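You operate a simulated robot arm through the tools that you are given. There is no shell and no other tool.

The job below is to be done with a simulated robot arm. You get a single attempt, and the scene is never put back.

## Task
Fill the rings in the nest with 9 balls and space them with the spreader.
Fine: one push of the feed lever; end with the offset lever centred and the spreader up.
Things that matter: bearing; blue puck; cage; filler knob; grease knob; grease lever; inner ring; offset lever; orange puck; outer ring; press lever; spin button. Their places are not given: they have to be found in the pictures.

The check looks at the end state, three seconds after you hand in, the way a careful person would. Anything else that was tipped, shoved, dropped, spilled or broken makes it a failure.

## Robot
A 7-joint arm with a two-finger gripper, fixed in place. Base frame: the origin is on the floor under the middle of its stand, x ahead of it, y to its left, z up; the work surface is at about z = 0.892. Lengths are in m, angles in rad, forces in N, time in s.
With the tool pointing down near the work surface it reaches from about 0.34 to 0.72 m from the base axis. Its first joint turns from -1.152 to 1.152 rad. Payload 2.45 kg.
The TCP is the grasp point between the finger pads, 0.026 m short of the fingertips. In the tool frame z runs along the fingers and y along their closing line. The gripper opens to 0.096 m; its body begins 0.069 m behind the TCP.
Orientation is that of the tool frame in the base frame, as a unit quaternion [x, y, z, w]. With the fingers straight down and closing along the base's y, the tool's x points along the base's -x, its y along +y and its z along -z.

## Interface
- The arm moves only by the tool arm_command. Its argument "increments" is a list of rows, each a list of 7 numbers: the shift along the base's x, y, z in units of 30 mm (1.0 is 30 mm), then the turn, a rotation vector about the base's x, y, z in units of 5 degrees (1.0 is 5 degrees), then the closure, from 0 (fully open) to 1 (shut). In form: [[x, y, z, wx, wy, wz, hand], ...]. A call has 1 to 20 rows; each row shifts and turns the commanded pose from where the row before left it. A call with a number of a shift or a turn outside -1 to 1 is refused whole. Each row takes 0.2 s and may step no farther than 0.05 m and 0.15 rad from the row before; otherwise, or with a gripper value out of range, the whole call is refused. Where a pose cannot be reached the arm comes as near as it can. A force on the tool above 90 N (or 10 N above the force at the start of the call, whichever is more), or a blocked arm, ends the call early, and 0.2 s more pass. Each finger travels about 0.05 m/s and halts on what it meets, pressing with about 23 N; the grip force reading is that of the motor and also rises with nothing between the fingers. The clock runs only during rows and for 0.2 s after the last one: add rows that do not move to give the fingers time. It gives the time, the measured TCP pose, the force on the tool (base axes), the opening and the grip force at its end, in the units of the frame above (readings bear some noise), with the torque about the TCP (base axes, N m) and any sound that the robot's microphone picked up.
- Cameras (640 x 400 px; columns grow to the right, rows downward): "scene" is fixed at [0.1727, -0.4025, 1.4111]; the picture's right is [0.58, -0.81, 0.00], its down [-0.49, -0.35, -0.79] and it looks along [0.65, 0.46, -0.61] (base axes); focal length 214 px, centre (320, 200). "wrist" rides on the gripper at [0.082, 0.003, -0.098] in the tool frame; the picture's right is [-0.04, 1.00, 0.00], its down [-0.73, -0.03, -0.68] and it looks along [-0.68, -0.03, 0.73] (tool axes); focal length 256 px, centre (320, 200).
- grab_frame(camera): a new picture of that camera. The clock stands still meanwhile.
- probe_pixels(camera, pixels): there is no depth. For up to 12 entries [column, row, z] of the newest picture of that camera ("zoom" is the newest enlarged one), the place [x, y] in the base frame at which the ray of that pixel passes the height z, good to about 0.002 m, but the place of the scene camera against the robot may be out by one fixed shift of up to 0.018 m in any direction. The clock stands still meanwhile.
- enlarge(camera, box): a new picture of the part [left, top, right, bottom] of that camera's present view, enlarged. The clock stands still meanwhile.
- hand_in(): hands the job in; it is judged then, once.

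Leave the gripper open and the arm clear of the work at the hand-in unless told otherwise.

The tools are called as name(argument=value, ...) on one line, values as JSON. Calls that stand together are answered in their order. arm_command: Moves the arm, as the interface text tells. Its arguments: {"type":"object","properties":{"increments":{"type":"array"}},"required":["increments"]} The other tools are called the same way: grab_frame (camera) takes a picture; probe_pixels (camera, pixels) gives the place at which the rays of pixels pass given heights; enlarge (camera, box) takes an enlarged picture of a part of a camera's view; hand_in () hands the job in.

At the start:

```text
time: 0.0
eef_pos: [0.4227, -0.0649, 1.3495]
tcp_rot: [0.0, 1.0, 0.002, 0.003]
contact_force: [1.0, -0.1, -0.7]
wrist_torque: [0.01, 0.02, 0.02]
grip_width: 0.0958
grip_force: 0.0
```

scene: 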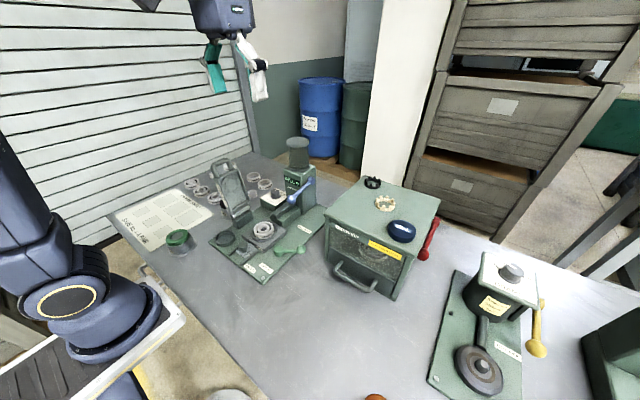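
wrist: 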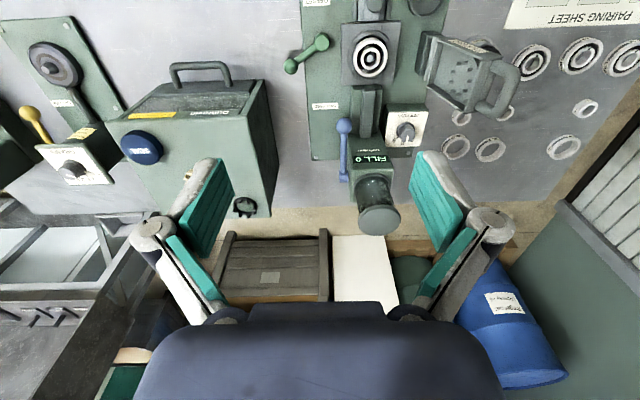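

I see a green filler station in the middle of the bench (scene about px 260,220), with a blue lever, a green lever, a knob, a hinged part and a nest with rings. I'll enlarge both views of it.

enlarge(camera="scene", box=[180, 130, 340, 290])

enlarge(camera="wrist", box=[270, 0, 530, 240])

```text
2.50 times, centred on (260, 210) of scene
```

zoom: 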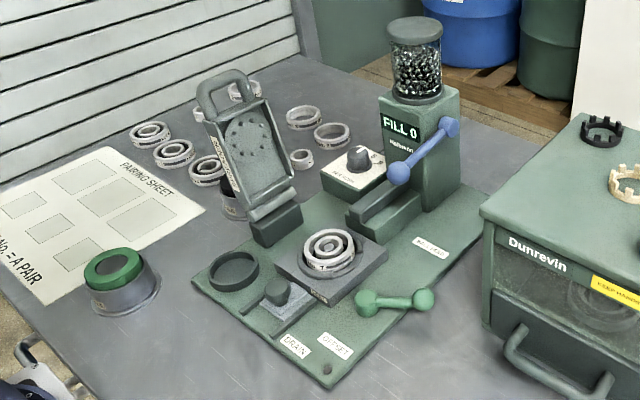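

```text
1.67 times, centred on (400, 120) of wrist
```

zoom: 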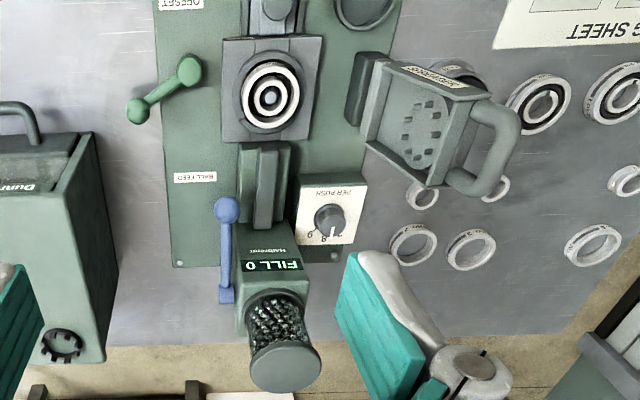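

I'll zoom in further on the knob, display, nest and labels in both views.

enlarge(camera="wrist", box=[325, 60, 445, 200])

enlarge(camera="wrist", box=[280, 0, 420, 90])

enlarge(camera="scene", box=[250, 160, 330, 230])

enlarge(camera="scene", box=[205, 205, 315, 290])

```text
2.86 times, centred on (385, 130) of wrist
```

zoom: 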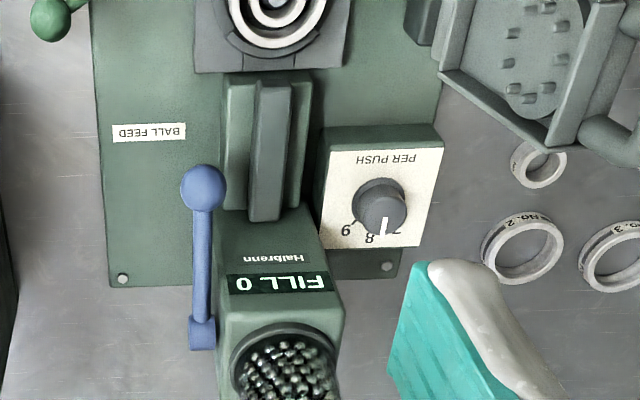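

```text
4.44 times, centred on (350, 45) of wrist
```

zoom: 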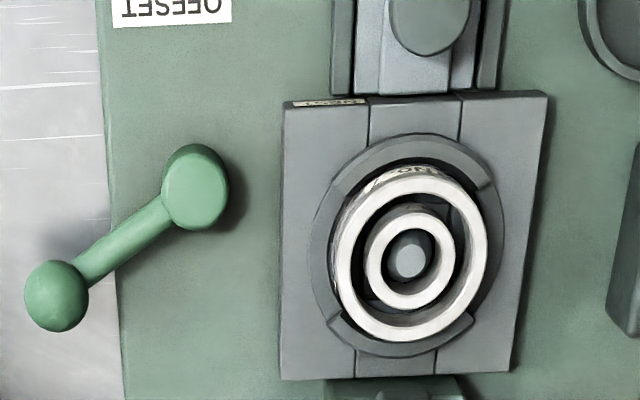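

```text
5.71 times, centred on (290, 195) of scene
```

zoom: 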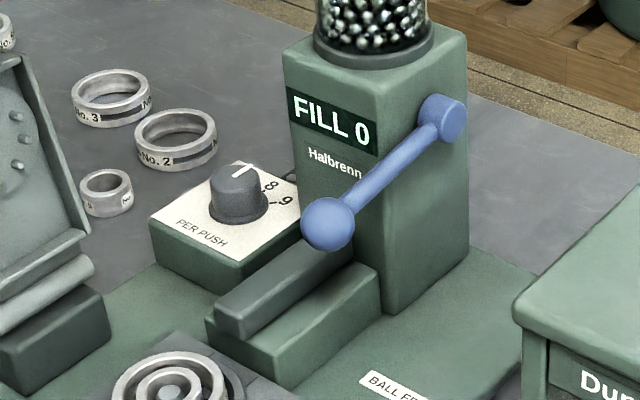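

```text
4.71 times, centred on (260, 248) of scene
```

zoom: 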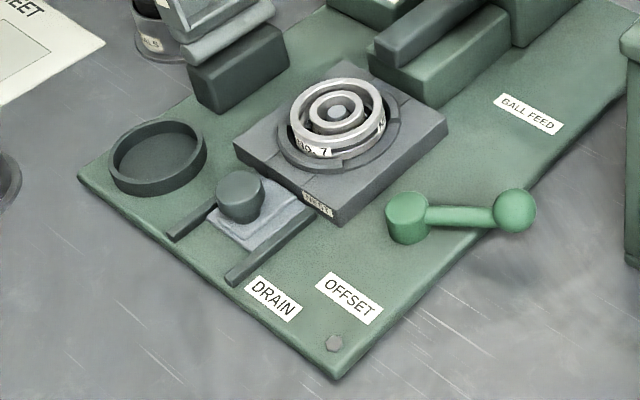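

The knob reads PER PUSH with 8 and 9 visible, display FILL 0, offset lever (green) sticking to the right, spreader tilted back. I'll probe several wrist-view pixels at bench-like heights for rough positions.

grab_frame(camera="wrist")

probe_pixels(camera="wrist", pixels=[[372, 57, 0.92], [372, 57, 0.93], [393, 32, 0.93], [322, 42, 0.93], [290, 66, 0.93], [345, 125, 1.0], [344, 180, 1.0], [405, 131, 0.95], [490, 95, 1.0], [312, 158, 0.9], [300, 0, 0.9], [480, 45, 1.0]])

probe_pixels(camera="scene", pixels=[[264, 228, 0.93], [279, 173, 1.0], [310, 181, 1.0], [270, 195, 0.95], [272, 254, 0.93], [305, 249, 0.93], [250, 242, 0.92], [238, 232, 0.9], [262, 285, 0.9], [235, 162, 1.0]])

```text
taken
```

wrist: 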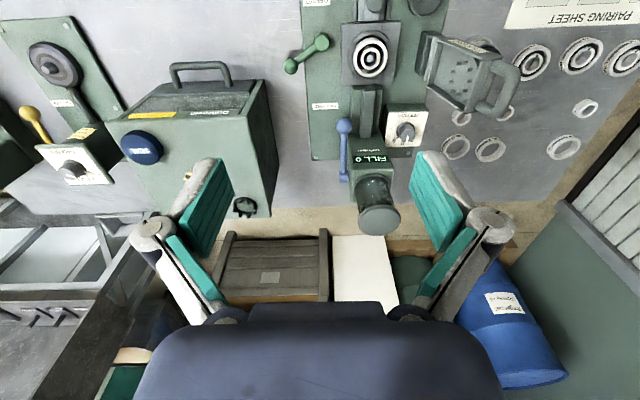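

```text
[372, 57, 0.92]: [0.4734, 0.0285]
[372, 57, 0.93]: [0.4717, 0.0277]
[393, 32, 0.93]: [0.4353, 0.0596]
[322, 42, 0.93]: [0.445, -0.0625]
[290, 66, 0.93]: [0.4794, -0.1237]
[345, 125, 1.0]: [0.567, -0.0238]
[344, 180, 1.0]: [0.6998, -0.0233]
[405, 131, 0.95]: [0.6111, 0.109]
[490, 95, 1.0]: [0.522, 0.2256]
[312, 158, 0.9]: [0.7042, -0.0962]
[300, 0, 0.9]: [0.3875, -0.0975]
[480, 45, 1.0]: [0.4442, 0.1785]
```

```text
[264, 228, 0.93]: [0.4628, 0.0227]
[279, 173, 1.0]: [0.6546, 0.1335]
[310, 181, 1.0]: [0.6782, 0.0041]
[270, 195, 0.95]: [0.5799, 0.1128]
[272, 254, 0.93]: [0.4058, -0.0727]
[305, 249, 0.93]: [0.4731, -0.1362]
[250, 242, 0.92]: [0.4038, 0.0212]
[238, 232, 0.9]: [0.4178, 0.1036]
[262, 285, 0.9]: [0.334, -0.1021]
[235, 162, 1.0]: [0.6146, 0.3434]
```

Nest is near (0.47, 0.03), feed lever around (0.57–0.70, −0.02), knob near (0.61, 0.11), offset lever hub near (0.445, −0.06). I'll move the hand back and down to look closer, staying well above everything.

arm_command(increments=[[-0.22, 0.35, -0.8, 0, 0, 0, 0], [-0.22, 0.35, -0.8, 0, 0, 0, 0], [-0.22, 0.35, -0.8, 0, 0, 0, 0], [-0.22, 0.35, -0.8, 0, 0, 0, 0], [-0.22, 0.35, -0.8, 0, 0, 0, 0], [-0.22, 0.35, -0.8, 0, 0, 0, 0], [-0.22, 0.35, -0.8, 0, 0, 0, 0], [-0.22, 0.35, -0.8, 0, 0, 0, 0], [-0.22, 0.35, -0.8, 0, 0, 0, 0]])

grab_frame(camera="wrist")

grab_frame(camera="scene")

```text
time: 2.0
eef_pos: [0.3638, 0.0292, 1.1332]
tcp_rot: [0.0, 1.0, 0.001, 0.001]
contact_force: [0.7, 0.3, 0.3]
wrist_torque: [0.01, 0.02, -0.01]
grip_width: 0.0959
grip_force: 0.0
```

```text
taken
```

wrist: 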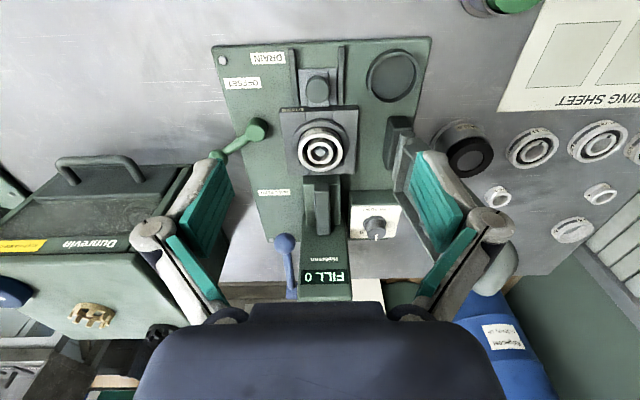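

```text
taken
```

scene: 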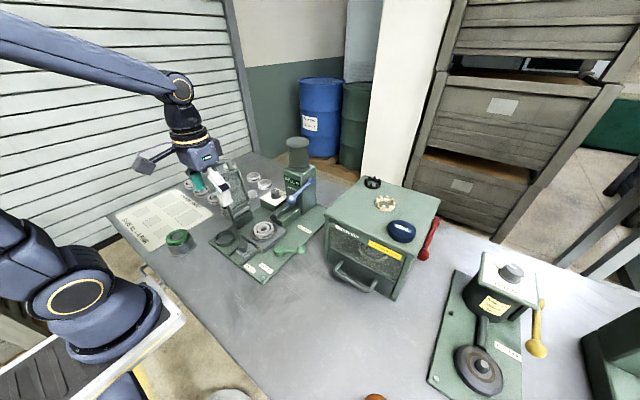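

Now a closer wrist view: nest at (322,148), drain slide at (318,90), knob at (375,228), feed lever ball at (285,242), offset hub at (257,128). I'll enlarge.

enlarge(camera="wrist", box=[210, 40, 440, 180])

enlarge(camera="wrist", box=[270, 100, 370, 190])

enlarge(camera="wrist", box=[260, 180, 440, 310])

```text
2.78 times, centred on (325, 110) of wrist
```

zoom: 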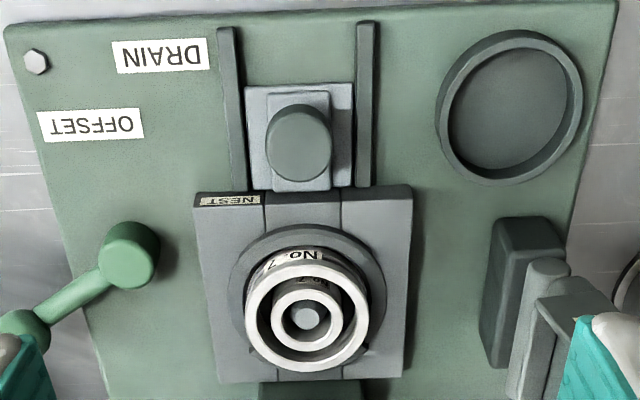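

```text
4.44 times, centred on (320, 145) of wrist
```

zoom: 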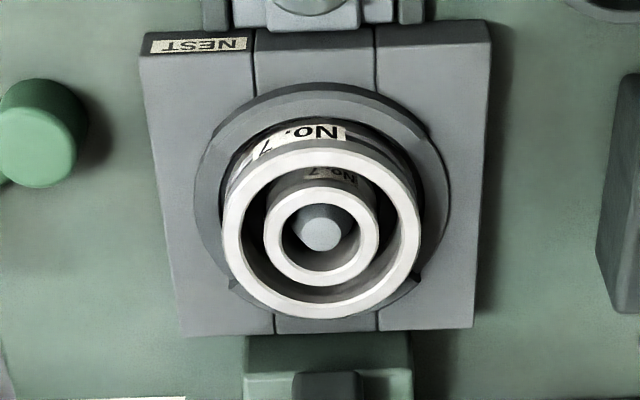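

```text
3.08 times, centred on (350, 245) of wrist
```

zoom: 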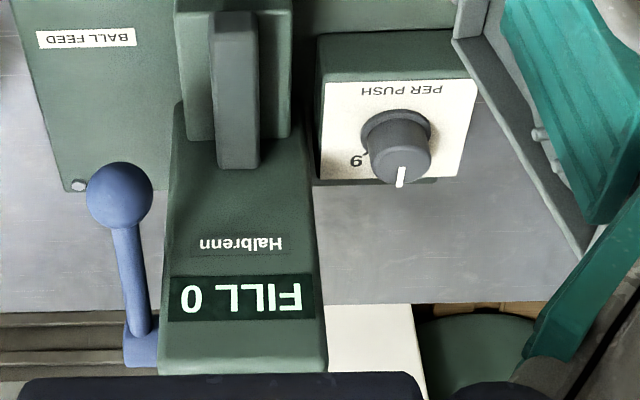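

The rings look concentric (inner ring centred on the pin), both labelled No. 7; knob pointer points straight away, with "9" to its lower-left in this view. I'll probe pixels at two heights each so I can triangulate heights against the first view.

probe_pixels(camera="wrist", pixels=[[284.7, 243.4, 1.0], [284.7, 243.4, 0.95], [292.5, 292.1, 1.0], [292.5, 292.1, 1.05], [322, 152, 0.93], [322, 152, 0.91], [257, 128, 0.93], [257, 128, 0.91], [217, 155, 0.93], [376, 229, 0.95], [376, 229, 0.97], [318, 90, 0.92]])

enlarge(camera="scene", box=[220, 150, 340, 230])

```text
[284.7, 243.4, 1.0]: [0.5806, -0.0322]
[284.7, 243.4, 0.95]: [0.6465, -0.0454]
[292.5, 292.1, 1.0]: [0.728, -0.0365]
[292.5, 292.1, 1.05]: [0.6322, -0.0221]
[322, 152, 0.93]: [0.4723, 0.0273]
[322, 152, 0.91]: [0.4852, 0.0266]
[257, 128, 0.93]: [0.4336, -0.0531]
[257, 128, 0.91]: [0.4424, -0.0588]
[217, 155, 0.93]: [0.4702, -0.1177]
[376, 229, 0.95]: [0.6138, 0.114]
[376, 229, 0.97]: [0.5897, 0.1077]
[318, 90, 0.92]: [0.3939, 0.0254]
```

```text
5.00 times, centred on (280, 190) of scene
```

zoom: 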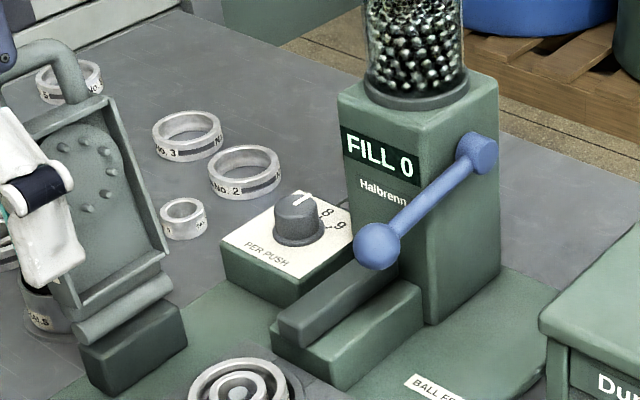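

Triangulating roughly: feed lever ball ≈ (0.559, −0.027, 1.017), its pivot ≈ (0.664, −0.027, 1.034). I'll move up and over the nest for a near-vertical look at rings, offset lever and spreader.

arm_command(increments=[[0, 0, 1, 0, 0, 0, 0], [0.9, 0, 0.8, 0, 0, 0, 0], [0.9, 0, 0.7, 0, 0, 0, 0], [0.9, 0, 0.7, 0, 0, 0, 0], [0.9, 0, 0.7, 0, 0, 0, 0], [0.9, 0, 0, 0, 0, 0, 0]])

grab_frame(camera="wrist")

enlarge(camera="wrist", box=[220, 0, 440, 140])

enlarge(camera="wrist", box=[270, 0, 370, 60])

```text
time: 3.4
eef_pos: [0.4989, 0.0274, 1.2497]
tcp_rot: [0.0, 1.0, 0.001, 0.002]
contact_force: [0.6, 0.3, -0.4]
wrist_torque: [0.01, 0.02, 0.03]
grip_width: 0.0963
grip_force: 0.0
```

```text
taken
```

wrist: 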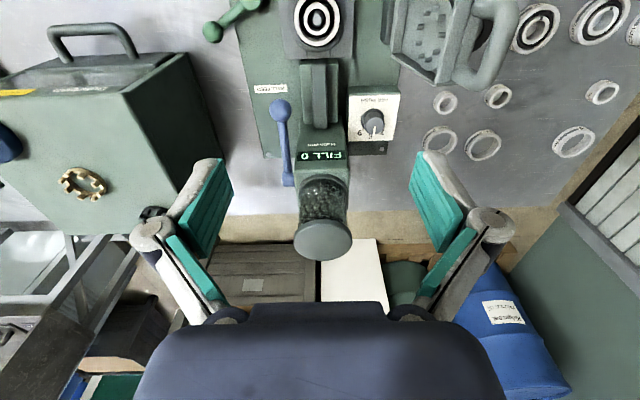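

```text
2.86 times, centred on (330, 70) of wrist
```

zoom: 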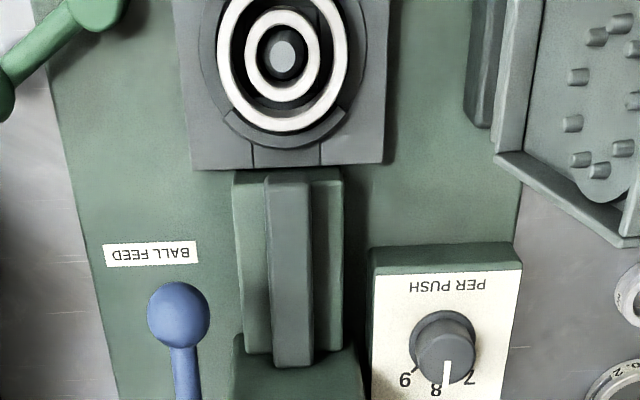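

```text
6.40 times, centred on (320, 30) of wrist
```

zoom: 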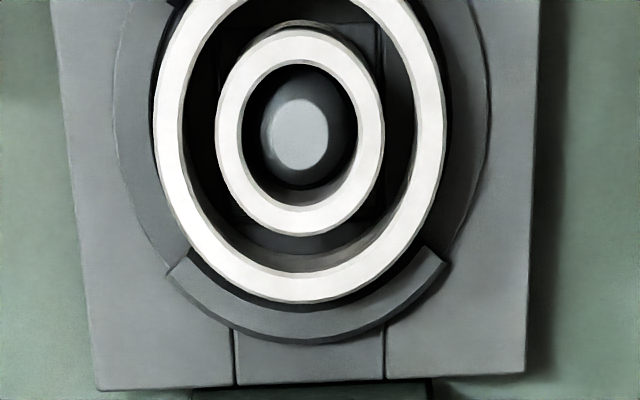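

The dial face now shows 7, 8 and 9; I'll enlarge the dial to read where the pointer is.

enlarge(camera="wrist", box=[345, 85, 405, 145])

enlarge(camera="scene", box=[255, 175, 305, 215])

```text
6.67 times, centred on (375, 115) of wrist
```

zoom: 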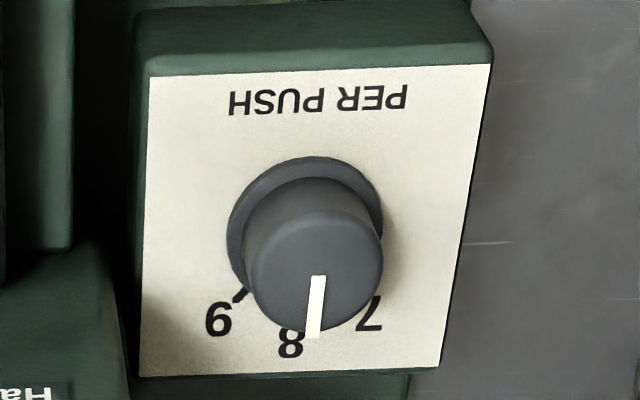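

```text
10.00 times, centred on (280, 195) of scene
```

zoom: 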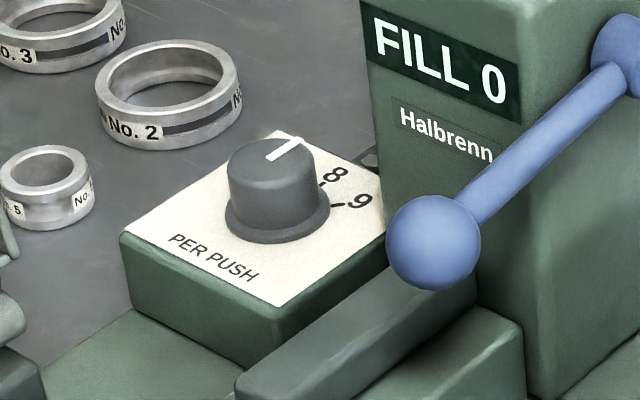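

The pointer sits at 8 (it lines up with the 8 tick in both views); 9 is one step clockwise seen from above. I'll probe this view to triangulate the knob, levers and spreader.

probe_pixels(camera="wrist", pixels=[[374.7, 125.5, 0.97], [374.7, 125.5, 0.95], [280.3, 110.3, 1.02], [280.3, 110.3, 1.0], [316.9, 19.8, 0.93], [316.9, 19.8, 0.91], [213, 32, 0.93], [213, 32, 0.91], [287, 180, 1.03], [287, 180, 1.05], [508, 50, 1.05], [508, 50, 1.0]])

enlarge(camera="wrist", box=[370, 0, 530, 110])

```text
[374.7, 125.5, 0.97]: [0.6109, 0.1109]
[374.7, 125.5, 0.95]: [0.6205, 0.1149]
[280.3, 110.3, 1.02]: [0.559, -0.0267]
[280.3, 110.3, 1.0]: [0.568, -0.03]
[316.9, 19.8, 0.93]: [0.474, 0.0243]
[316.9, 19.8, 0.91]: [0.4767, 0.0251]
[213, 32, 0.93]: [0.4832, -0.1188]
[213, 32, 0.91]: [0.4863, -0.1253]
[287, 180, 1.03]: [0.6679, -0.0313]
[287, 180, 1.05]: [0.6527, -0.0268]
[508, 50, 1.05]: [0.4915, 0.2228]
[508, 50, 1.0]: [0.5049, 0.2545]
```

```text
3.64 times, centred on (450, 55) of wrist
```

zoom: 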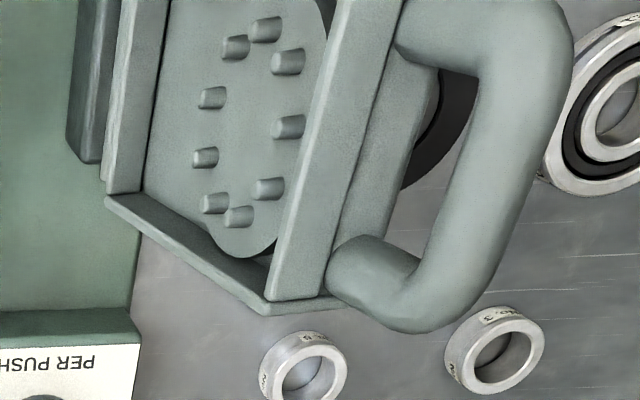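

Estimates: knob top ≈ (0.6195, 0.1145, 0.953), tower front face at x≈0.625 with y −0.018…0.06, jar lid ≈ z 1.165. I'll go above the knob at high height while turning the hand −60° about z (camera swings to the left/away from the tower), with fingers open.

arm_command(increments=[[0.335, 0.242, 0, 0, 0, -1, 0], [0.335, 0.242, 0, 0, 0, -1, 0], [0.335, 0.242, 0, 0, 0, -1, 0], [0.335, 0.242, 0, 0, 0, -1, 0], [0.335, 0.242, 0, 0, 0, -1, 0], [0.335, 0.242, 0, 0, 0, -1, 0], [0.335, 0.242, 0, 0, 0, -1, 0], [0.335, 0.242, 0, 0, 0, -1, 0], [0.335, 0.242, 0, 0, 0, -1, 0], [0.335, 0.242, 0, 0, 0, -1, 0], [0.335, 0.242, 0, 0, 0, -1, 0], [0.335, 0.242, 0, 0, 0, -1, 0], [0, 0, 0, 0, 0, 0, 0]])

grab_frame(camera="wrist")

grab_frame(camera="scene")

```text
time: 6.2
eef_pos: [0.6203, 0.1167, 1.2495]
tcp_rot: [0.5, 0.866, -0.001, 0.001]
contact_force: [-0.5, -0.1, 0.4]
wrist_torque: [-0.07, 0.01, 0.01]
grip_width: 0.096
grip_force: 0.1
```

```text
taken
```

wrist: 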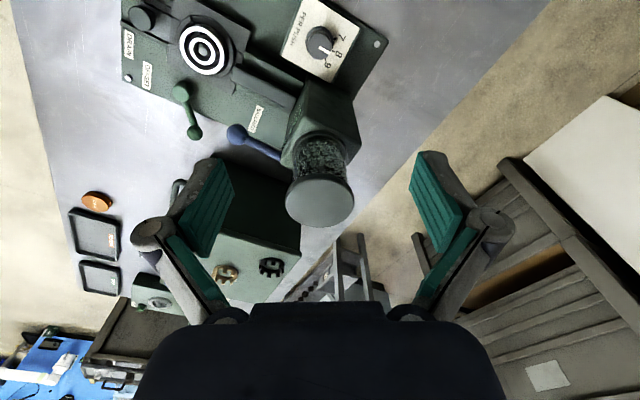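

```text
taken
```

scene: 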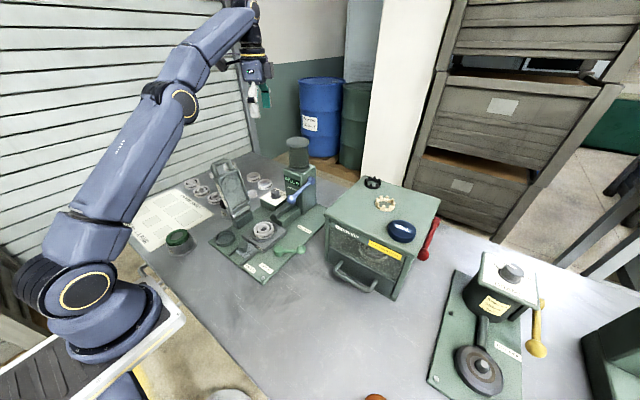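

The knob is now at (320,40) in the wrist view. I'll enlarge the dial to measure label angles and the knob centre.

enlarge(camera="wrist", box=[275, 0, 375, 90])

probe_pixels(camera="wrist", pixels=[[320, 40, 0.953], [320, 40, 0.93], [320, 33, 0.93], [205, 52, 0.93], [185, 92, 0.915], [190, 132, 0.915], [236, 133, 1.018]])

```text
4.44 times, centred on (325, 45) of wrist
```

zoom: 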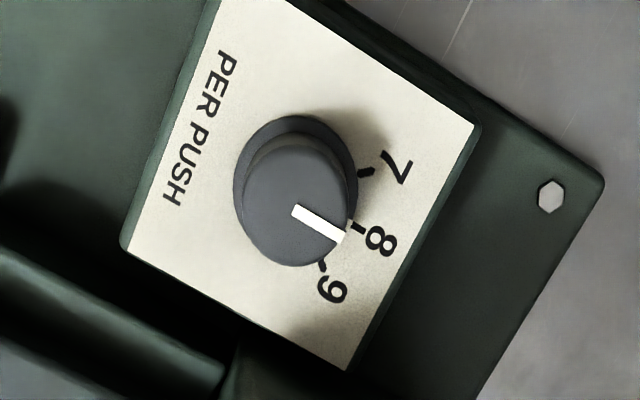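

```text
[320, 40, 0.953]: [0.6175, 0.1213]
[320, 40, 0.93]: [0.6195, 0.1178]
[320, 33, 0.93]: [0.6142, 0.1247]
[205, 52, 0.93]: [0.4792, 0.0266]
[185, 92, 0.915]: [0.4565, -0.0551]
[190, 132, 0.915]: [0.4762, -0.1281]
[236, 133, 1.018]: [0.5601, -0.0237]
```

Clear view: three ticks 7/8/9, pointer on 8. I'll probe the tick marks and the knob centre at the dial and top heights using the zoom view.

probe_pixels(camera="zoom", pixels=[[296, 210, 0.953], [296, 210, 0.96], [296, 185, 0.928], [296, 180, 0.928], [365, 172, 0.928], [357, 228, 0.928], [322, 267, 0.928], [297, 208, 0.953], [342, 236, 0.953], [215, 0, 0.928], [475, 125, 0.928], [345, 370, 0.928]])

```text
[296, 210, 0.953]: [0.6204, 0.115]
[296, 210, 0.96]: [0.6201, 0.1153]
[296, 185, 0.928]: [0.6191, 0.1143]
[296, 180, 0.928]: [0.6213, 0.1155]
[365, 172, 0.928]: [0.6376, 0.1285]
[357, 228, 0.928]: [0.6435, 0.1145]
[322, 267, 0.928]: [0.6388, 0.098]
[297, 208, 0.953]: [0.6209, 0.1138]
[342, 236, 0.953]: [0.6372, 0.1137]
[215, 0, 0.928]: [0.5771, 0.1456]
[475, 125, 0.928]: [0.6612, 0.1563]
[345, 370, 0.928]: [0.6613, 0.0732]
```

Knob centre ≈ (0.620, 0.115), ticks at about +38°, 0°, −42° → 40° per step, clockwise from above for 9. I'll descend with open fingers to z≈0.98 around the knob and look.

arm_command(increments=[[0, -0.06, -1, 0, 0, 0, 0], [0, 0, -1, 0, 0, 0, 0], [0, 0, -1, 0, 0, 0, 0], [0, 0, -1, 0, 0, 0, 0], [0, 0, -1, 0, 0, 0, 0], [0, 0, -1, 0, 0, 0, 0], [0, 0, -1, 0, 0, 0, 0], [0, 0, -0.8, 0, 0, 0, 0], [0, 0, -0.7, 0, 0, 0, 0], [0, 0, 0, 0, 0, 0, 0]])

grab_frame(camera="wrist")

enlarge(camera="scene", box=[220, 100, 340, 220])

```text
time: 8.4
eef_pos: [0.62, 0.1151, 0.9951]
tcp_rot: [0.5, 0.866, 0.0, 0.003]
contact_force: [0.1, -0.2, 0.1]
wrist_torque: [0.01, -0.03, -0.01]
grip_width: 0.096
grip_force: 0.0
```

```text
taken
```

wrist: 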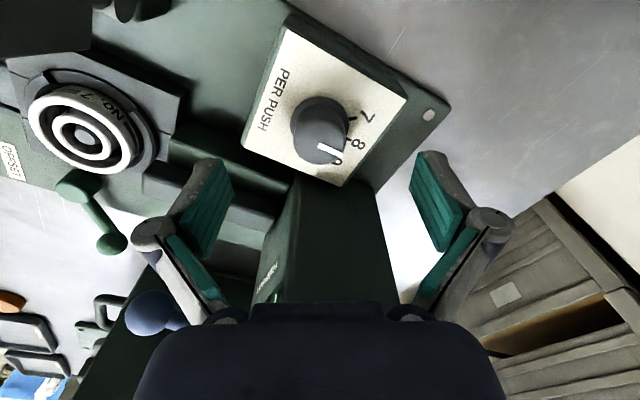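

```text
3.33 times, centred on (280, 160) of scene
```

zoom: 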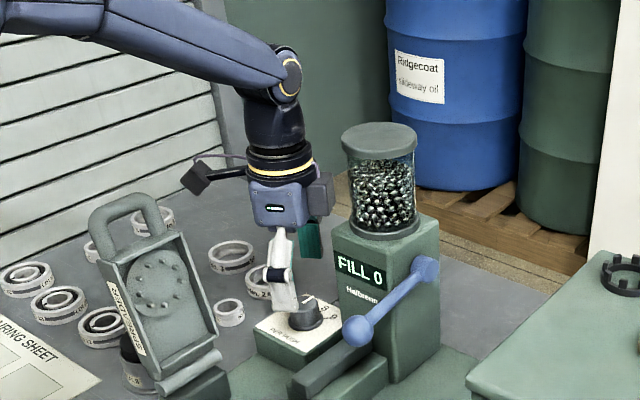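

The fingers straddle the knob with clear space from the tower. I'll go down to TCP z≈0.959 (tips ≈0.933) and close on the knob.

arm_command(increments=[[0, 0, -0.6, 0, 0, 0, 0], [0, 0, -0.6, 0, 0, 0, 0], [0, 0, 0, 0, 0, 0, 0]])

grab_frame(camera="wrist")

```text
time: 9.2
eef_pos: [0.6197, 0.1154, 0.9585]
tcp_rot: [0.5, 0.866, 0.0, 0.002]
contact_force: [0.7, -0.7, -0.5]
wrist_torque: [0.0, 0.04, 0.01]
grip_width: 0.096
grip_force: 0.1
```

```text
taken
```

wrist: 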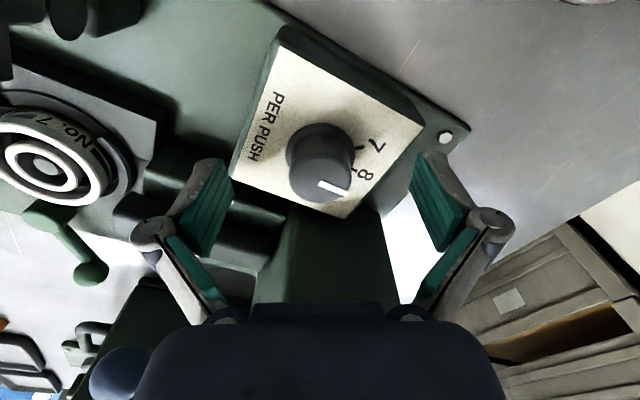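

No contact yet; knob centred between fingers. Closing.

arm_command(increments=[[0, 0, 0, 0, 0, 0, 1], [0, 0, 0, 0, 0, 0, 1], [0, 0, 0, 0, 0, 0, 1], [0, 0, 0, 0, 0, 0, 1], [0, 0, 0, 0, 0, 0, 1], [0, 0, 0, 0, 0, 0, 1]])

grab_frame(camera="wrist")

```text
time: 10.6
eef_pos: [0.62, 0.1136, 0.9616]
tcp_rot: [0.5, 0.866, 0.001, 0.002]
contact_force: [-5.5, -2.4, 28.6]
wrist_torque: [0.19, 0.79, -0.01]
grip_width: 0.0324
grip_force: 45.4
```

```text
taken
```

wrist: 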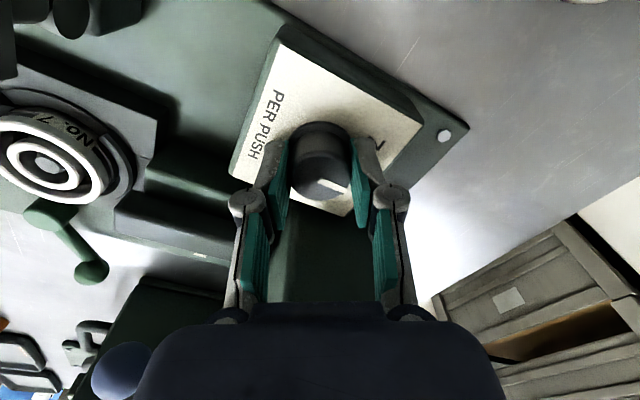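

Gripped at 32 mm, but 28 N is pushing up (tips touch the knob's flange). I'll raise the command by 4 mm to relieve that.

arm_command(increments=[[0, 0, 0.13, 0, 0, 0, 1], [0, 0, 0, 0, 0, 0, 1]])

```text
time: 11.2
eef_pos: [0.6188, 0.1152, 0.9612]
tcp_rot: [0.5, 0.866, 0.0, 0.002]
contact_force: [9.6, 1.2, -12.8]
wrist_torque: [-0.51, -0.95, -0.02]
grip_width: 0.0326
grip_force: 44.8
```

Now slightly pulling (−13 N). I'll drop 1 mm and turn −40° in 8 rows.

arm_command(increments=[[0, 0, -0.04, 0, 0, 0, 1], [0, 0, 0, 0, 0, -1, 1], [0, 0, 0, 0, 0, -1, 1], [0, 0, 0, 0, 0, -1, 1], [0, 0, 0, 0, 0, -1, 1], [0, 0, 0, 0, 0, -1, 1], [0, 0, 0, 0, 0, -1, 1], [0, 0, 0, 0, 0, -1, 1], [0, 0, 0, 0, 0, -1, 1], [0, 0, 0, 0, 0, 0, 1]])

grab_frame(camera="wrist")

enlarge(camera="scene", box=[250, 160, 320, 210])

```text
time: 13.4
eef_pos: [0.6204, 0.1128, 0.9609]
tcp_rot: [0.766, 0.643, -0.002, 0.002]
contact_force: [8.9, -5.2, -16.6]
wrist_torque: [-0.11, -0.14, 0.77]
grip_width: 0.0321
grip_force: 44.7
```

```text
taken
```

wrist: 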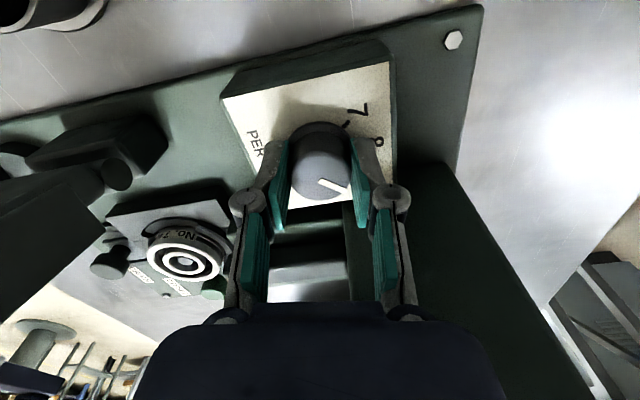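

```text
8.00 times, centred on (285, 185) of scene
```

zoom: 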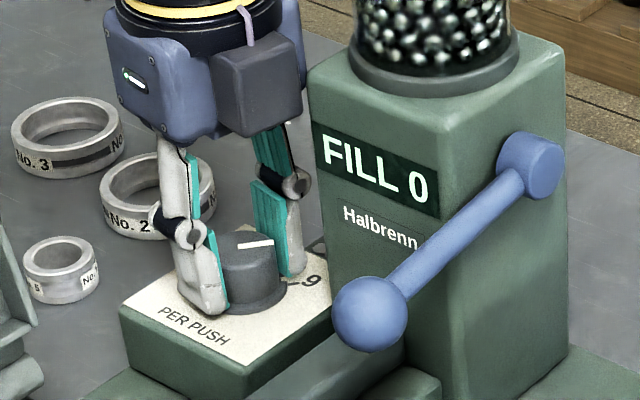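

The knob turned with the hand; pointer near 9. I'll release, rise, and check the dial.

arm_command(increments=[[0, 0, 0, 0, 0, 0, 0], [0, 0, 0, 0, 0, 0, 0], [0, 0, 0, 0, 0, 0, 0], [0, 0, 0, 0, 0, 0, 0], [0, 0, 0.5, 0, 0, 0, 0], [0, 0, 1, 0, 0, 0, 0], [0, 0, 1, 0, 0, 0, 0], [0, 0, 1, 0, 0, 0, 0], [0, 0, 1, 0, 0, 0, 0], [0, 0, 1, 0, 0, 0, 0], [0, 0, 0, 0, 0, 0, 0]])

enlarge(camera="wrist", box=[260, 0, 380, 130])

enlarge(camera="scene", box=[250, 160, 320, 210])

```text
time: 15.8
eef_pos: [0.6193, 0.1147, 1.1272]
tcp_rot: [0.766, 0.642, -0.002, 0.001]
contact_force: [0.0, -0.3, -0.1]
wrist_torque: [0.02, -0.03, 0.03]
grip_width: 0.0961
grip_force: 0.0
```

```text
3.08 times, centred on (320, 65) of wrist
```

zoom: 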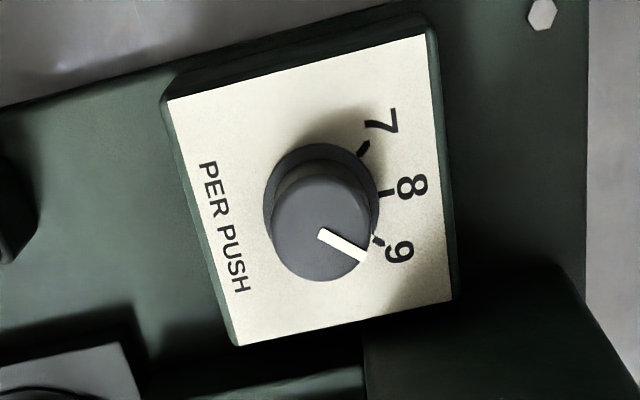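

```text
8.00 times, centred on (285, 185) of scene
```

zoom: 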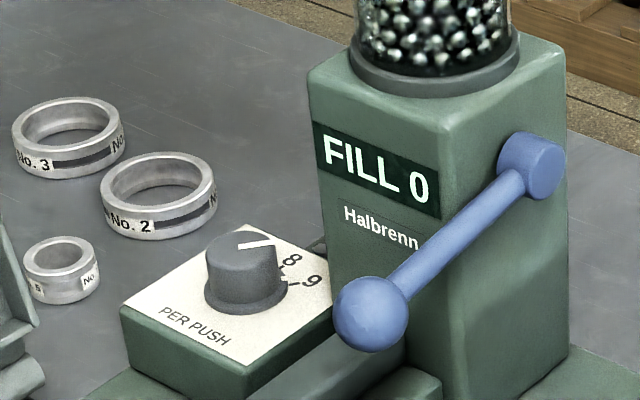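

The pointer is on 9 now. Next the offset lever: I'll rise, turn the hand back to yaw 0 and move to look down over the nest and the green lever.

arm_command(increments=[[0, 0, 1, 0, 0, 1, 0], [0, 0, 1, 0, 0, 1, 0], [0, 0, 1, 0, 0, 1, 0], [0, 0, 1, 0, 0, 1, 0], [-0.373, -0.365, 0, 0, 0, 1, 0], [-0.373, -0.365, 0, 0, 0, 1, 0], [-0.373, -0.365, 0, 0, 0, 1, 0], [-0.373, -0.365, 0, 0, 0, 1, 0], [-0.373, -0.365, 0, 0, 0, 1, 0], [-0.373, -0.365, 0, 0, 0, 1, 0], [-0.373, -0.365, 0, 0, 0, 1, 0], [-0.373, -0.365, 0, 0, 0, 1, 0], [-0.373, -0.365, 0, 0, 0, 1, 0], [-0.373, -0.365, 0, 0, 0, 1, 0], [-0.373, -0.365, 0, 0, 0, 1, 0], [-0.373, -0.365, 0, 0, 0, 1, 0], [-0.373, -0.365, 0, 0, 0, 1, 0], [-0.373, -0.365, 0, 0, 0, 1, 0], [-0.373, -0.365, 0, 0, 0, 1, 0], [-0.373, -0.365, 0, 0, 0, 1, 0]])

arm_command(increments=[[-0.2, 0, -1, 0, 0, 0, 0], [-0.2, 0, -1, 0, 0, 0, 0], [-0.2, 0, -1, 0, 0, 0, 0], [-0.2, 0, -1, 0, 0, 0, 0], [0, 0, -0.5, 0, 0, 0, 0], [0, 0, 0, 0, 0, 0, 0]])

grab_frame(camera="wrist")

```text
time: 20.0
eef_pos: [0.4399, -0.0597, 1.2461]
tcp_rot: [-0.001, 1.0, 0.0, 0.002]
contact_force: [1.1, 0.7, -0.4]
wrist_torque: [0.0, -0.04, 0.04]
grip_width: 0.0962
grip_force: 0.1
```

```text
time: 21.4
eef_pos: [0.4167, -0.0604, 1.112]
tcp_rot: [0.0, 1.0, 0.001, 0.002]
contact_force: [-0.2, -0.2, 0.6]
wrist_torque: [0.0, -0.02, 0.01]
grip_width: 0.0961
grip_force: 0.1
```

```text
taken
```

wrist: 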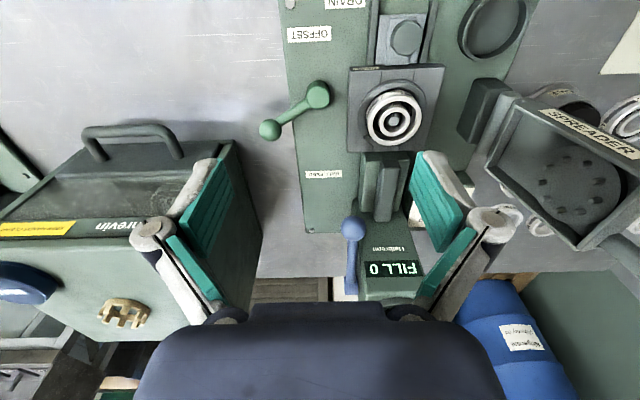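

enlarge(camera="wrist", box=[245, 50, 445, 170])

probe_pixels(camera="zoom", pixels=[[228, 144, 0.92], [228, 144, 0.91], [80, 255, 0.92], [80, 255, 0.91], [476, 220, 0.93], [476, 220, 0.92]])

```text
3.20 times, centred on (345, 110) of wrist
```

zoom: 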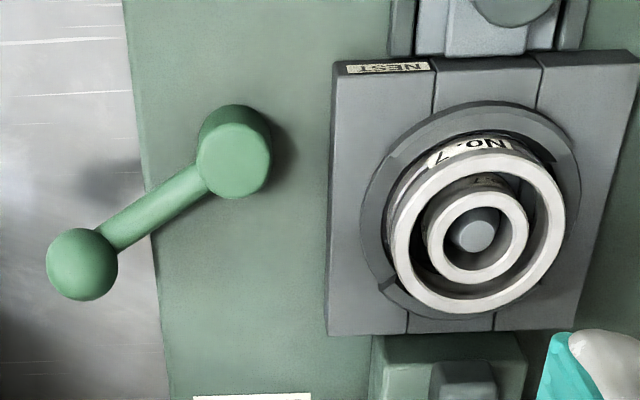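

```text
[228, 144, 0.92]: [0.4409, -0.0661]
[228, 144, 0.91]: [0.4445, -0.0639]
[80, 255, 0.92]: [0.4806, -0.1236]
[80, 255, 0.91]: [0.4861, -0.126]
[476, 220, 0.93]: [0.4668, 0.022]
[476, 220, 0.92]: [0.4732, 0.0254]
```

Lever ball ≈ (0.484, −0.126, 0.92), hub ≈ (0.445, −0.064). I'll move above the ball and turn the hand −90° so the fingers close along x (the direction the lever ball travels).

arm_command(increments=[[0.1246, -0.1206, 0, 0, 0, -1, 0], [0.1246, -0.1206, 0, 0, 0, -1, 0], [0.1246, -0.1206, 0, 0, 0, -1, 0], [0.1246, -0.1206, 0, 0, 0, -1, 0], [0.1246, -0.1206, 0, 0, 0, -1, 0], [0.1246, -0.1206, 0, 0, 0, -1, 0], [0.1246, -0.1206, 0, 0, 0, -1, 0], [0.1246, -0.1206, 0, 0, 0, -1, 0], [0.1246, -0.1206, 0, 0, 0, -1, 0], [0.1246, -0.1206, 0, 0, 0, -1, 0], [0.1246, -0.1206, 0, 0, 0, -1, 0], [0.1246, -0.1206, 0, 0, 0, -1, 0], [0.1246, -0.1206, 0, 0, 0, -1, 0], [0.1246, -0.1206, 0, 0, 0, -1, 0], [0.1246, -0.1206, 0, 0, 0, -1, 0], [0.1246, -0.1206, 0, 0, 0, -1, 0], [0.1246, -0.1206, 0, 0, 0, -1, 0], [0.1246, -0.1206, 0, 0, 0, -1, 0], [0, 0, 0, 0, 0, 0, 0]])

grab_frame(camera="wrist")

grab_frame(camera="scene")

```text
time: 25.4
eef_pos: [0.4832, -0.125, 1.1118]
tcp_rot: [0.708, 0.706, 0.0, 0.001]
contact_force: [-0.4, -0.1, -0.4]
wrist_torque: [0.01, -0.02, 0.01]
grip_width: 0.096
grip_force: 0.1
```

```text
taken
```

wrist: 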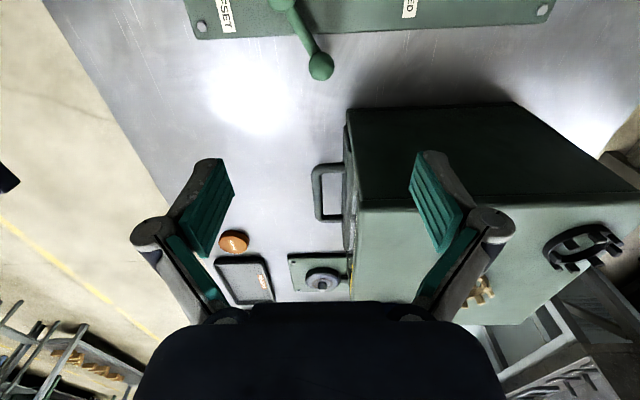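

```text
taken
```

scene: 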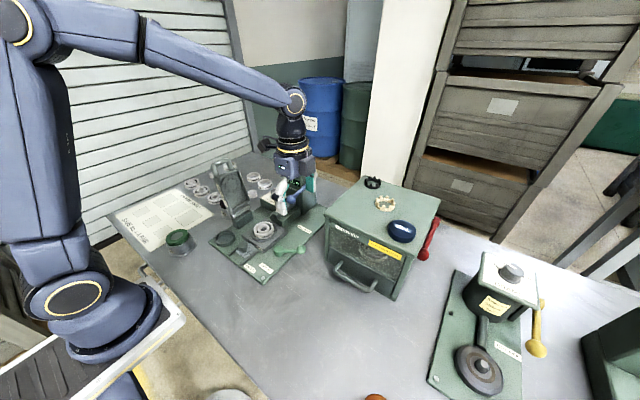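

The lever ball is centred under the fingers. Before descending I want to see how wide the hand body is on the side facing the box machine, so I'll enlarge the scene view of the hand.

enlarge(camera="scene", box=[250, 110, 340, 230])

enlarge(camera="scene", box=[270, 170, 450, 310])

```text
3.33 times, centred on (295, 170) of scene
```

zoom: 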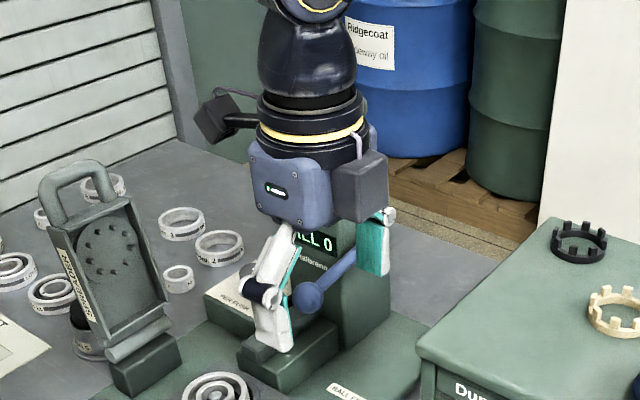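

```text
2.86 times, centred on (360, 240) of scene
```

zoom: 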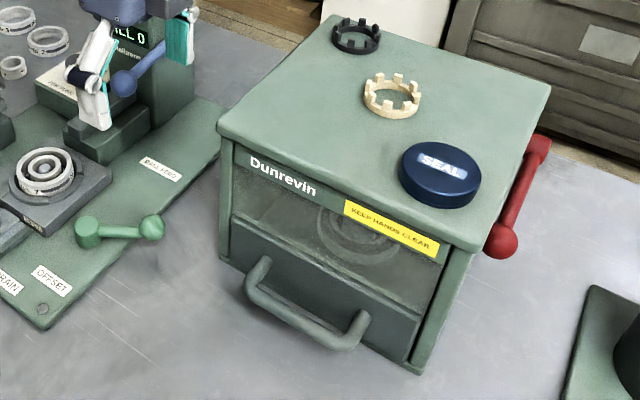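

I'll probe the gray box's outer edge on the hand in the scene view to know its reach.

grab_frame(camera="scene")

probe_pixels(camera="scene", pixels=[[315.4, 165.5, 1.2], [315.4, 165.5, 1.22], [314, 175, 1.18], [299, 175, 1.18], [299, 175, 1.2], [279, 174, 1.18], [328, 222, 1.07], [328, 222, 1.05], [327, 262, 0.9], [327, 262, 0.892]])

```text
taken
```

scene: 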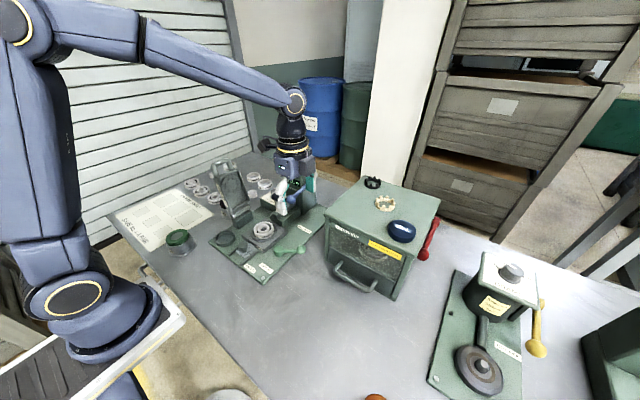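

```text
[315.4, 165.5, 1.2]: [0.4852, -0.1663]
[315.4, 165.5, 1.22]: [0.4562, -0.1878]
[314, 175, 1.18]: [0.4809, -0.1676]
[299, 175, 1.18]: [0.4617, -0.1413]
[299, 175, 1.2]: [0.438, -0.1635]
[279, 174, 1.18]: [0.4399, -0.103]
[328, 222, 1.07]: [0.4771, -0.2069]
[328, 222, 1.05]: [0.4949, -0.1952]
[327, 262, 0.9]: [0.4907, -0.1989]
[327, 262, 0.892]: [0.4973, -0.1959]
```

The gray module reaches only ~0.045 m toward the box machine, whose corner is near (0.506, −0.19); clearance is about 1–2 cm. I'll shift +5 mm in y and descend part way, then look.

arm_command(increments=[[-0.05, 0.18, -1, 0, 0, 0, 0], [0, 0, -1, 0, 0, 0, 0], [0, 0, -1, 0, 0, 0, 0], [0, 0, -0.5, 0, 0, 0, 0], [0, 0, 0, 0, 0, 0, 0]])

grab_frame(camera="wrist")

enlarge(camera="scene", box=[240, 130, 360, 290])

```text
time: 26.6
eef_pos: [0.48, -0.1211, 1.0067]
tcp_rot: [0.707, 0.707, 0.001, 0.002]
contact_force: [-1.4, -1.1, -0.2]
wrist_torque: [0.02, 0.01, -0.02]
grip_width: 0.0959
grip_force: 0.0
```

```text
taken
```

wrist: 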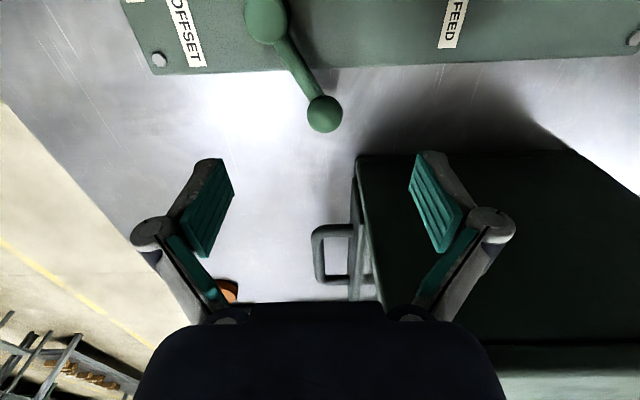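

```text
2.50 times, centred on (300, 210) of scene
```

zoom: 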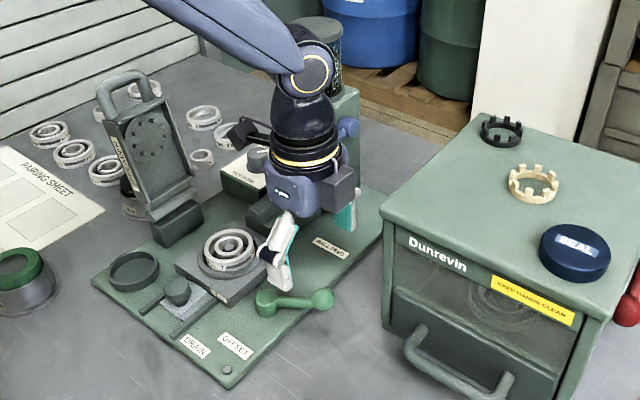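

Clearance looks fine (about 2 cm). Ball at (325,114). I'll continue down to TCP z≈0.931 with a 3 mm x correction.

arm_command(increments=[[0.1, 0, -0.9, 0, 0, 0, 0], [0, 0, -0.9, 0, 0, 0, 0], [0, 0, -0.7, 0, 0, 0, 0], [0, 0, 0, 0, 0, 0, 0]])

grab_frame(camera="wrist")

enlarge(camera="scene", box=[240, 130, 360, 290])

```text
time: 27.6
eef_pos: [0.4837, -0.1191, 0.9313]
tcp_rot: [0.707, 0.707, -0.001, 0.002]
contact_force: [-0.8, -0.1, 0.5]
wrist_torque: [-0.01, 0.02, -0.02]
grip_width: 0.0959
grip_force: 0.1
```

```text
taken
```

wrist: 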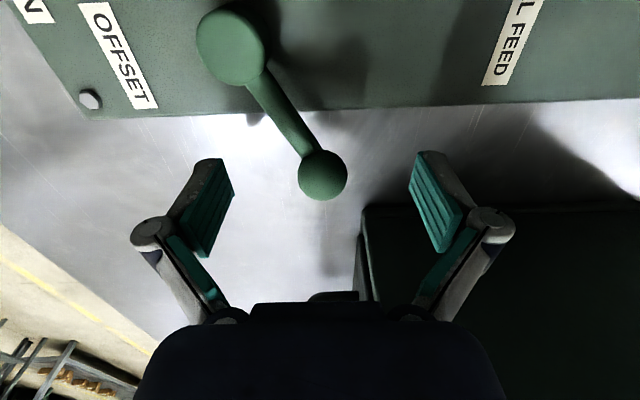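

```text
2.50 times, centred on (300, 210) of scene
```

zoom: 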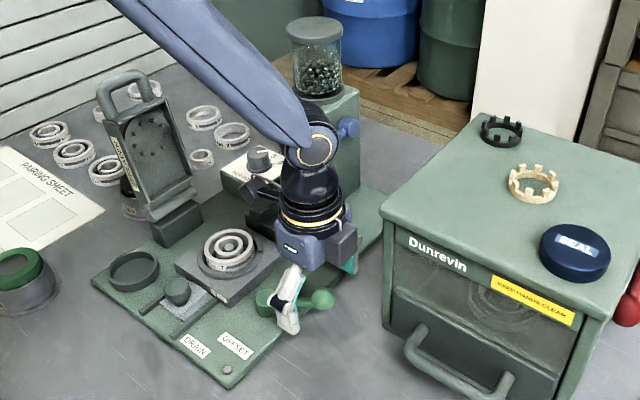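

The ball sits between the pads at (323,175). Closing on it.

arm_command(increments=[[0, 0, 0, 0, 0, 0, 0.5], [0, 0, 0, 0, 0, 0, 0.8], [0, 0, 0, 0, 0, 0, 1], [0, 0, 0, 0, 0, 0, 1], [0, 0, 0, 0, 0, 0, 1], [0, 0, 0, 0, 0, 0, 1]])

grab_frame(camera="wrist")

```text
time: 29.0
eef_pos: [0.4826, -0.1196, 0.9323]
tcp_rot: [0.707, 0.707, -0.002, 0.0]
contact_force: [-8.2, -6.7, 6.6]
wrist_torque: [-0.02, 0.52, 0.75]
grip_width: 0.0289
grip_force: 44.6
```

```text
taken
```

wrist: 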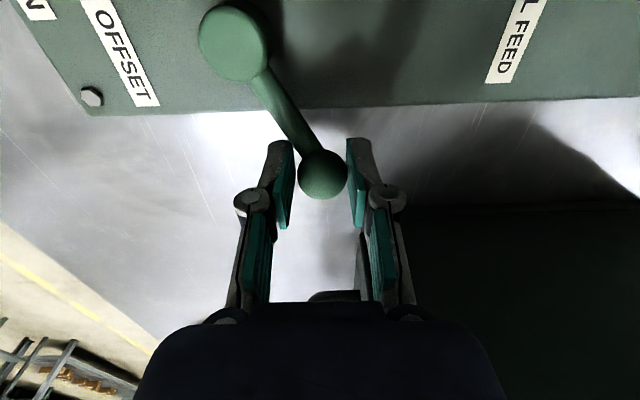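

Ball gripped at 29 mm. I'll try a small move toward −x along the lever's arc (about 10°) and read the force.

arm_command(increments=[[-0.094, -0.05, 0, 0, 0, 0, 1], [-0.094, -0.05, 0, 0, 0, 0, 1], [-0.094, -0.048, 0, 0, 0, 0, 1], [-0.094, -0.045, 0, 0, 0, 0, 1]])

grab_frame(camera="wrist")

```text
time: 30.0
eef_pos: [0.4739, -0.1255, 0.9329]
tcp_rot: [0.708, 0.706, 0.0, 0.003]
contact_force: [9.8, -8.0, -7.1]
wrist_torque: [-0.27, -0.27, -0.5]
grip_width: 0.0266
grip_force: 44.5
```

```text
taken
```

wrist: 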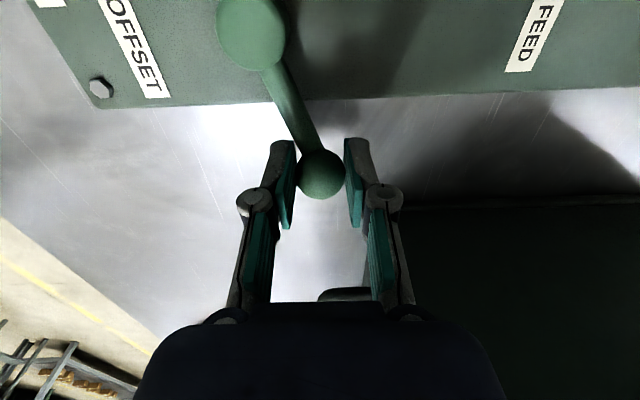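

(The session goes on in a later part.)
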